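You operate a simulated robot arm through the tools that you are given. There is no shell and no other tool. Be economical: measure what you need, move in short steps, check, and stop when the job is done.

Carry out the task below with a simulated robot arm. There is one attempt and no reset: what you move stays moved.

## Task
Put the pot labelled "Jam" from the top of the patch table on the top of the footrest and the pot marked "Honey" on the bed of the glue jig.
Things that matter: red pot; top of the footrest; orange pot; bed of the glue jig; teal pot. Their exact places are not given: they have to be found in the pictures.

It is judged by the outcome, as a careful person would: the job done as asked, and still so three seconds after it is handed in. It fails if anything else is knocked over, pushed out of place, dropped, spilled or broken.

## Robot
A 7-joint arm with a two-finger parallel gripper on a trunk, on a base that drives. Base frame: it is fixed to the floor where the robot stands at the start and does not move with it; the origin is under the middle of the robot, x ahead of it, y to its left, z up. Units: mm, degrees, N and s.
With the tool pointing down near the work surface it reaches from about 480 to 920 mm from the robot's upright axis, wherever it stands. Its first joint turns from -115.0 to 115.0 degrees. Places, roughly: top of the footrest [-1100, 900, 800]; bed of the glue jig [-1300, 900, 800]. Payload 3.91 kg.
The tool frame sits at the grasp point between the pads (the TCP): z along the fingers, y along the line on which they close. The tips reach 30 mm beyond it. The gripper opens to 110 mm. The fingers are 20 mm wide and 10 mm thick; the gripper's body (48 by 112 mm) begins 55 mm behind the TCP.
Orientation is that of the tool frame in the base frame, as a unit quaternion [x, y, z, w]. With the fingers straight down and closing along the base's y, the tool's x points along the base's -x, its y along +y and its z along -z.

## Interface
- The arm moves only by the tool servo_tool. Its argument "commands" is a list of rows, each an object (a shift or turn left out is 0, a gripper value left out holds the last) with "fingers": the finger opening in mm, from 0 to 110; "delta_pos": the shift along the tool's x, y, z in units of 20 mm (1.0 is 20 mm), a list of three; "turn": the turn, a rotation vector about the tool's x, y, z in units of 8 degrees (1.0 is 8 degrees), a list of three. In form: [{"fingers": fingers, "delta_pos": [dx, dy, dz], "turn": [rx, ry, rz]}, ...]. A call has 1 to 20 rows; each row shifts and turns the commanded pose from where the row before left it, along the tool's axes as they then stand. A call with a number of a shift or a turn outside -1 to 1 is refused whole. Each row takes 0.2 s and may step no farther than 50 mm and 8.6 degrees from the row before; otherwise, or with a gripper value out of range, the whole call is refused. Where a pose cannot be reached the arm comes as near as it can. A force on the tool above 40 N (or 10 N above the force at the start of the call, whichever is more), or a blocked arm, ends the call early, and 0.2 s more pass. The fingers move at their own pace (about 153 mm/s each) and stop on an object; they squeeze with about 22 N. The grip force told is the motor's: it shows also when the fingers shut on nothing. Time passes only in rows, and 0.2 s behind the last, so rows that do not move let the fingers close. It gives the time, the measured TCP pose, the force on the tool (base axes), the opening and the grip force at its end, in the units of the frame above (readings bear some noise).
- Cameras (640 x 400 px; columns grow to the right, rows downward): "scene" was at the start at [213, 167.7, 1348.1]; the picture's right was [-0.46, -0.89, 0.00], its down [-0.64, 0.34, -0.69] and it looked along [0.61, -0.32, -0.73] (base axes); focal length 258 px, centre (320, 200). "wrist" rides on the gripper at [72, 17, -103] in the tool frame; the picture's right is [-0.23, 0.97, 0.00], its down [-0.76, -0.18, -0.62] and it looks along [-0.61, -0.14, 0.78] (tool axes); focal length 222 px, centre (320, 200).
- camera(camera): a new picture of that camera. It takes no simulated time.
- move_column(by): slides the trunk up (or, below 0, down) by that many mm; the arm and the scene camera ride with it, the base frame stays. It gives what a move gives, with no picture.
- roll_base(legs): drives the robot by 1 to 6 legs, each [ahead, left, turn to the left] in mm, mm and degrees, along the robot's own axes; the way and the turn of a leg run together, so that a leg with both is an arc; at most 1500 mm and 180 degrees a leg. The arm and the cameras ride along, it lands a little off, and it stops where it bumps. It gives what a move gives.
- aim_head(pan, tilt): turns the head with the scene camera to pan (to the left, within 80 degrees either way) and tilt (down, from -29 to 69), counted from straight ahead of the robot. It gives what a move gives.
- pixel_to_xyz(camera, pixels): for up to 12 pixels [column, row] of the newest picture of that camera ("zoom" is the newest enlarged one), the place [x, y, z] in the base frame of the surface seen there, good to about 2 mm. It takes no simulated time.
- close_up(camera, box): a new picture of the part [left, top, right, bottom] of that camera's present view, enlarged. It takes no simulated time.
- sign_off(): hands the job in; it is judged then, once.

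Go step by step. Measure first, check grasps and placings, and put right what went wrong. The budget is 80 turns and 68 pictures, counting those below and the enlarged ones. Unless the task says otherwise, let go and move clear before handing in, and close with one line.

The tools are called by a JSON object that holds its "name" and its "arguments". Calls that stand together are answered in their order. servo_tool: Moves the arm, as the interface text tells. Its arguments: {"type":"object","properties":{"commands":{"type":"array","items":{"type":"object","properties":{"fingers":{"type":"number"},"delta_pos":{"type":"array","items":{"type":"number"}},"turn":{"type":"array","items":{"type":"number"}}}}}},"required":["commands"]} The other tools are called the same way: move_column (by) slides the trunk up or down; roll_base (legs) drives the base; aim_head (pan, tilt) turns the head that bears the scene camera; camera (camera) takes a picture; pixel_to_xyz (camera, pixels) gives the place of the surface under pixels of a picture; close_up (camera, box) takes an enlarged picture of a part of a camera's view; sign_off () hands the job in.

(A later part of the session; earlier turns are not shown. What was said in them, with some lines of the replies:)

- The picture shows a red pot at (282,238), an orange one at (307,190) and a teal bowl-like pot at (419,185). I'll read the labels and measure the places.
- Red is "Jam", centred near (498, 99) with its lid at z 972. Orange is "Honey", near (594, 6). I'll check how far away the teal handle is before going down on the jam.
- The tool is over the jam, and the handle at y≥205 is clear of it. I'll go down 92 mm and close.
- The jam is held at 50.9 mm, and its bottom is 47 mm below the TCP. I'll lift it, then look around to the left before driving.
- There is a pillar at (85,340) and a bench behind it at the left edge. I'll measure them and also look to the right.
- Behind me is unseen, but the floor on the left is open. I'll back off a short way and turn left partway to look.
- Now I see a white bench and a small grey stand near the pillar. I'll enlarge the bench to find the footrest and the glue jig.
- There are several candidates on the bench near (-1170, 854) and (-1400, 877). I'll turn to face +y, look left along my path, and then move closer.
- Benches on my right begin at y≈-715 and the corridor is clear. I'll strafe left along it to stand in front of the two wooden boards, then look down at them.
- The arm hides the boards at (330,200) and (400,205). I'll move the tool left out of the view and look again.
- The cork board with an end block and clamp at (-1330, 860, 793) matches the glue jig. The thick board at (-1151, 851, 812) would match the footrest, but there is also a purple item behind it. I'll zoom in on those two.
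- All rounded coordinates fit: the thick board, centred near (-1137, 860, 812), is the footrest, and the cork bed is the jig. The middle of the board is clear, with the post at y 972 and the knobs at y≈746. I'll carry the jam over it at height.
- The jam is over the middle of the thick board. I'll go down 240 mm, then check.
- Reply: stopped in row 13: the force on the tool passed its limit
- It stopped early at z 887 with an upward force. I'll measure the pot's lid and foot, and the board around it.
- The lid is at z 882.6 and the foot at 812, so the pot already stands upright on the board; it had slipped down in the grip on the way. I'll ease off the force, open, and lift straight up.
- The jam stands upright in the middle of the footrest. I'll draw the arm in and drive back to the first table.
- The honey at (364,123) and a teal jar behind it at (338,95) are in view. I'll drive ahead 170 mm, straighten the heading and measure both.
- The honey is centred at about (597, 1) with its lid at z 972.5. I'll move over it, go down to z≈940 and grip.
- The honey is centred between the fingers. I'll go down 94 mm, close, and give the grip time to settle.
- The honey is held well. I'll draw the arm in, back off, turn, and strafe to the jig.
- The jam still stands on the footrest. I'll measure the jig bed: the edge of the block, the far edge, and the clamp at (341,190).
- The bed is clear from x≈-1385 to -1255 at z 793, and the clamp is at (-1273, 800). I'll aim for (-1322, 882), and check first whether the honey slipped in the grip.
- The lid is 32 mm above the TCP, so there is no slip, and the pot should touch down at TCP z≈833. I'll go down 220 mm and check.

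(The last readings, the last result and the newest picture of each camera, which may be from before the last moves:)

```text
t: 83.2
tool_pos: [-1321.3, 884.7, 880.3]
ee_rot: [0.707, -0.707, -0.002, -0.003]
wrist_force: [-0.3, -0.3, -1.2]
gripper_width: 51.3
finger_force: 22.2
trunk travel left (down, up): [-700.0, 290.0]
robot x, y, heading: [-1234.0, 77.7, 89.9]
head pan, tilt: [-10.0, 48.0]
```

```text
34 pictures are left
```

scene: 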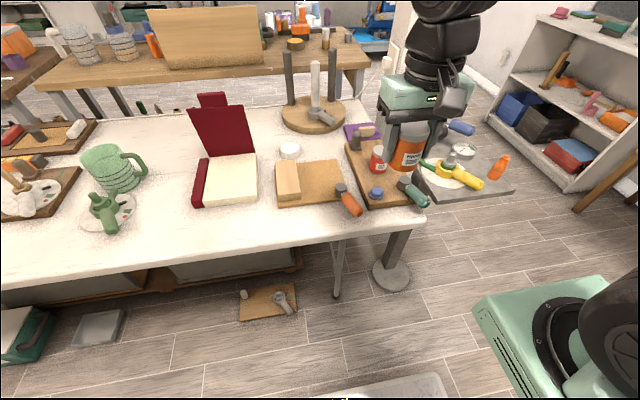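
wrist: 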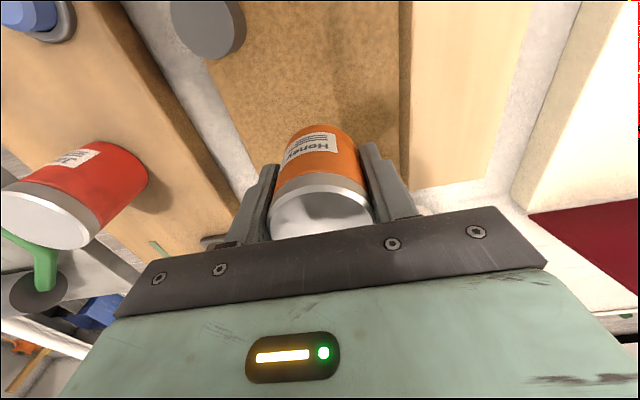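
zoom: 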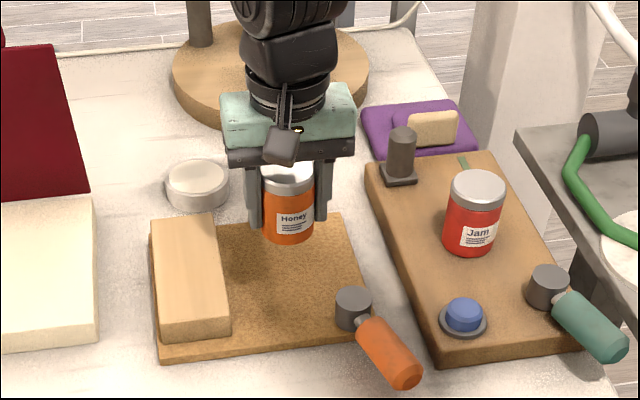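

The honey hangs over clear cork. I'll lower it gently until it touches.

{"name": "servo_tool", "arguments": {"commands": [{"delta_pos": [0, 0, 0.8]}, {"delta_pos": [0, 0, 0.7]}, {"delta_pos": [0, 0, 0.4]}, {"delta_pos": [0, 0, 0.2]}, {"delta_pos": [0, 0, 0.15]}, {}]}}

{"name": "close_up", "arguments": {"camera": "scene", "box": [240, 90, 420, 220]}}

{"name": "pixel_to_xyz", "arguments": {"camera": "zoom", "pixels": [[288, 190], [290, 235], [290, 260], [290, 270]]}}

```text
t: 84.6
tool_pos: [-1321.4, 883.7, 835.8]
ee_rot: [0.707, -0.707, -0.003, -0.003]
wrist_force: [-0.7, 0.5, -1.4]
gripper_width: 51.4
finger_force: 21.7
trunk travel left (down, up): [-700.0, 290.0]
robot x, y, heading: [-1232.7, 77.4, 89.7]
head pan, tilt: [-10.0, 48.0]
```

```text
3.08 times, centred on (330, 155) of scene
```

zoom: 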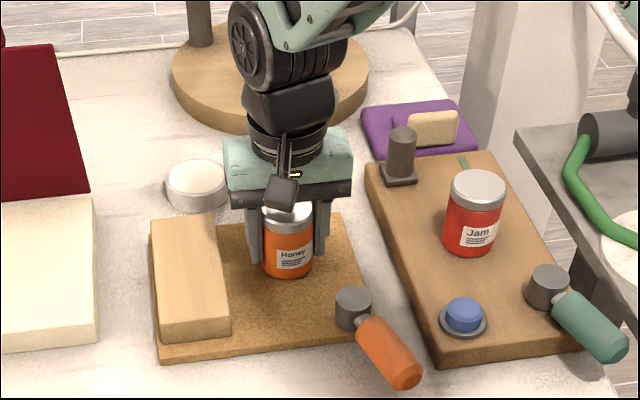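

```text
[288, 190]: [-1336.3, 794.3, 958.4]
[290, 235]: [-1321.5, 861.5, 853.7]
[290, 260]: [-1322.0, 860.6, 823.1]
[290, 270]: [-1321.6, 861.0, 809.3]
```

There is still no contact force at z 835.8, so a couple of millimetres remain. I'll lower slowly in small steps.

{"name": "servo_tool", "arguments": {"commands": [{"delta_pos": [0, 0, 0.07]}, {"delta_pos": [0, 0, 0.07]}, {}]}}

```text
t: 85.4
tool_pos: [-1320.9, 885.4, 833.2]
ee_rot: [0.707, -0.707, -0.003, -0.002]
wrist_force: [1.0, -1.3, 0.6]
gripper_width: 51.3
finger_force: 22.2
trunk travel left (down, up): [-700.0, 290.0]
robot x, y, heading: [-1233.7, 77.9, 90.1]
head pan, tilt: [-10.0, 48.0]
```

The vertical force has gone from about -1.5 to +0.6, so the pot is touching the bed. I'll go down one more millimetre, open modestly and lift straight up.

{"name": "servo_tool", "arguments": {"commands": [{"delta_pos": [0, 0, 0.05]}, {}, {"fingers": 58}, {"fingers": 68}, {}, {"delta_pos": [0, 0, -0.5]}, {"delta_pos": [0, 0, -0.8]}, {"delta_pos": [0, 0, -1]}, {"delta_pos": [0, 0, -1]}, {"delta_pos": [0, 0, -1]}, {"delta_pos": [0, 0, -1]}, {"delta_pos": [0, 0, -1]}, {"delta_pos": [0, 0, -1]}, {"delta_pos": [0, 0, -1]}, {"delta_pos": [0, 0, -1]}, {"delta_pos": [0, 0, -1]}, {"delta_pos": [0, 0, -1]}, {"delta_pos": [0, 0, -1]}, {}]}}

{"name": "servo_tool", "arguments": {"commands": [{"delta_pos": [1, 0, 0]}, {"delta_pos": [1, 0, 0]}, {"delta_pos": [1, 0, 0]}, {"delta_pos": [1, 0, 0]}, {"delta_pos": [1, 0, 0]}, {"delta_pos": [1, 0, 0]}, {"delta_pos": [1, 0, 0]}, {"delta_pos": [1, 0, 0]}, {"delta_pos": [1, 0, 0]}, {"delta_pos": [1, 0, 0]}, {}]}}

{"name": "camera", "arguments": {"camera": "scene"}}

{"name": "close_up", "arguments": {"camera": "scene", "box": [240, 90, 420, 220]}}

```text
t: 89.4
tool_pos: [-1322.9, 884.1, 1077.8]
ee_rot: [-0.707, 0.707, 0.003, 0.003]
wrist_force: [0.5, -0.4, 1.1]
gripper_width: 67.8
finger_force: 0.0
trunk travel left (down, up): [-700.0, 290.0]
robot x, y, heading: [-1231.7, 79.5, 90.0]
head pan, tilt: [-10.0, 48.0]
```

```text
t: 91.8
tool_pos: [-1321.2, 684.6, 1078.3]
ee_rot: [0.708, -0.707, -0.003, -0.002]
wrist_force: [0.2, -0.3, -0.4]
gripper_width: 68.4
finger_force: 0.1
trunk travel left (down, up): [-700.0, 290.0]
robot x, y, heading: [-1230.5, 73.5, 89.7]
head pan, tilt: [-10.0, 48.0]
```

```text
32 pictures are left
```

scene: 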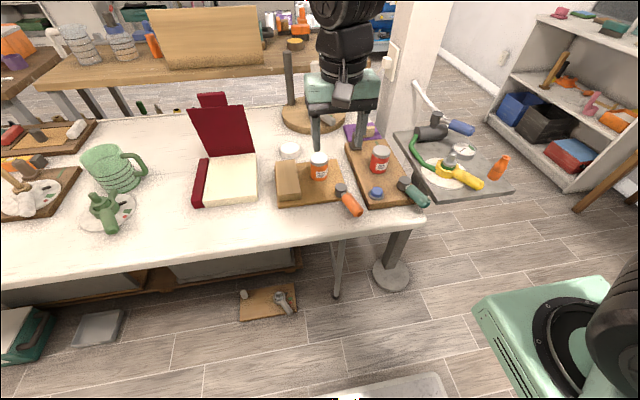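

```text
3.08 times, centred on (330, 155) of scene
```

zoom: 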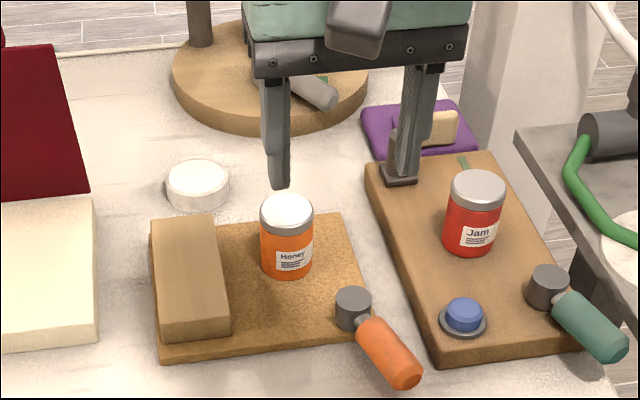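

Both pots stand upright, Jam on the footrest board and Honey on the cork bed of the jig. Nothing else has moved and the arm is clear, so I'm handing in.

{"name": "sign_off", "arguments": {}}

```text
The job is handed in.
```

The Jam pot is on top of the footrest and the Honey pot is on the bed of the glue jig, both upright and released. Nothing was labelled, so I picked out the footrest (the thick wooden board) and the jig (the cork board with the end block) by matching their measured places to the rough ones given.
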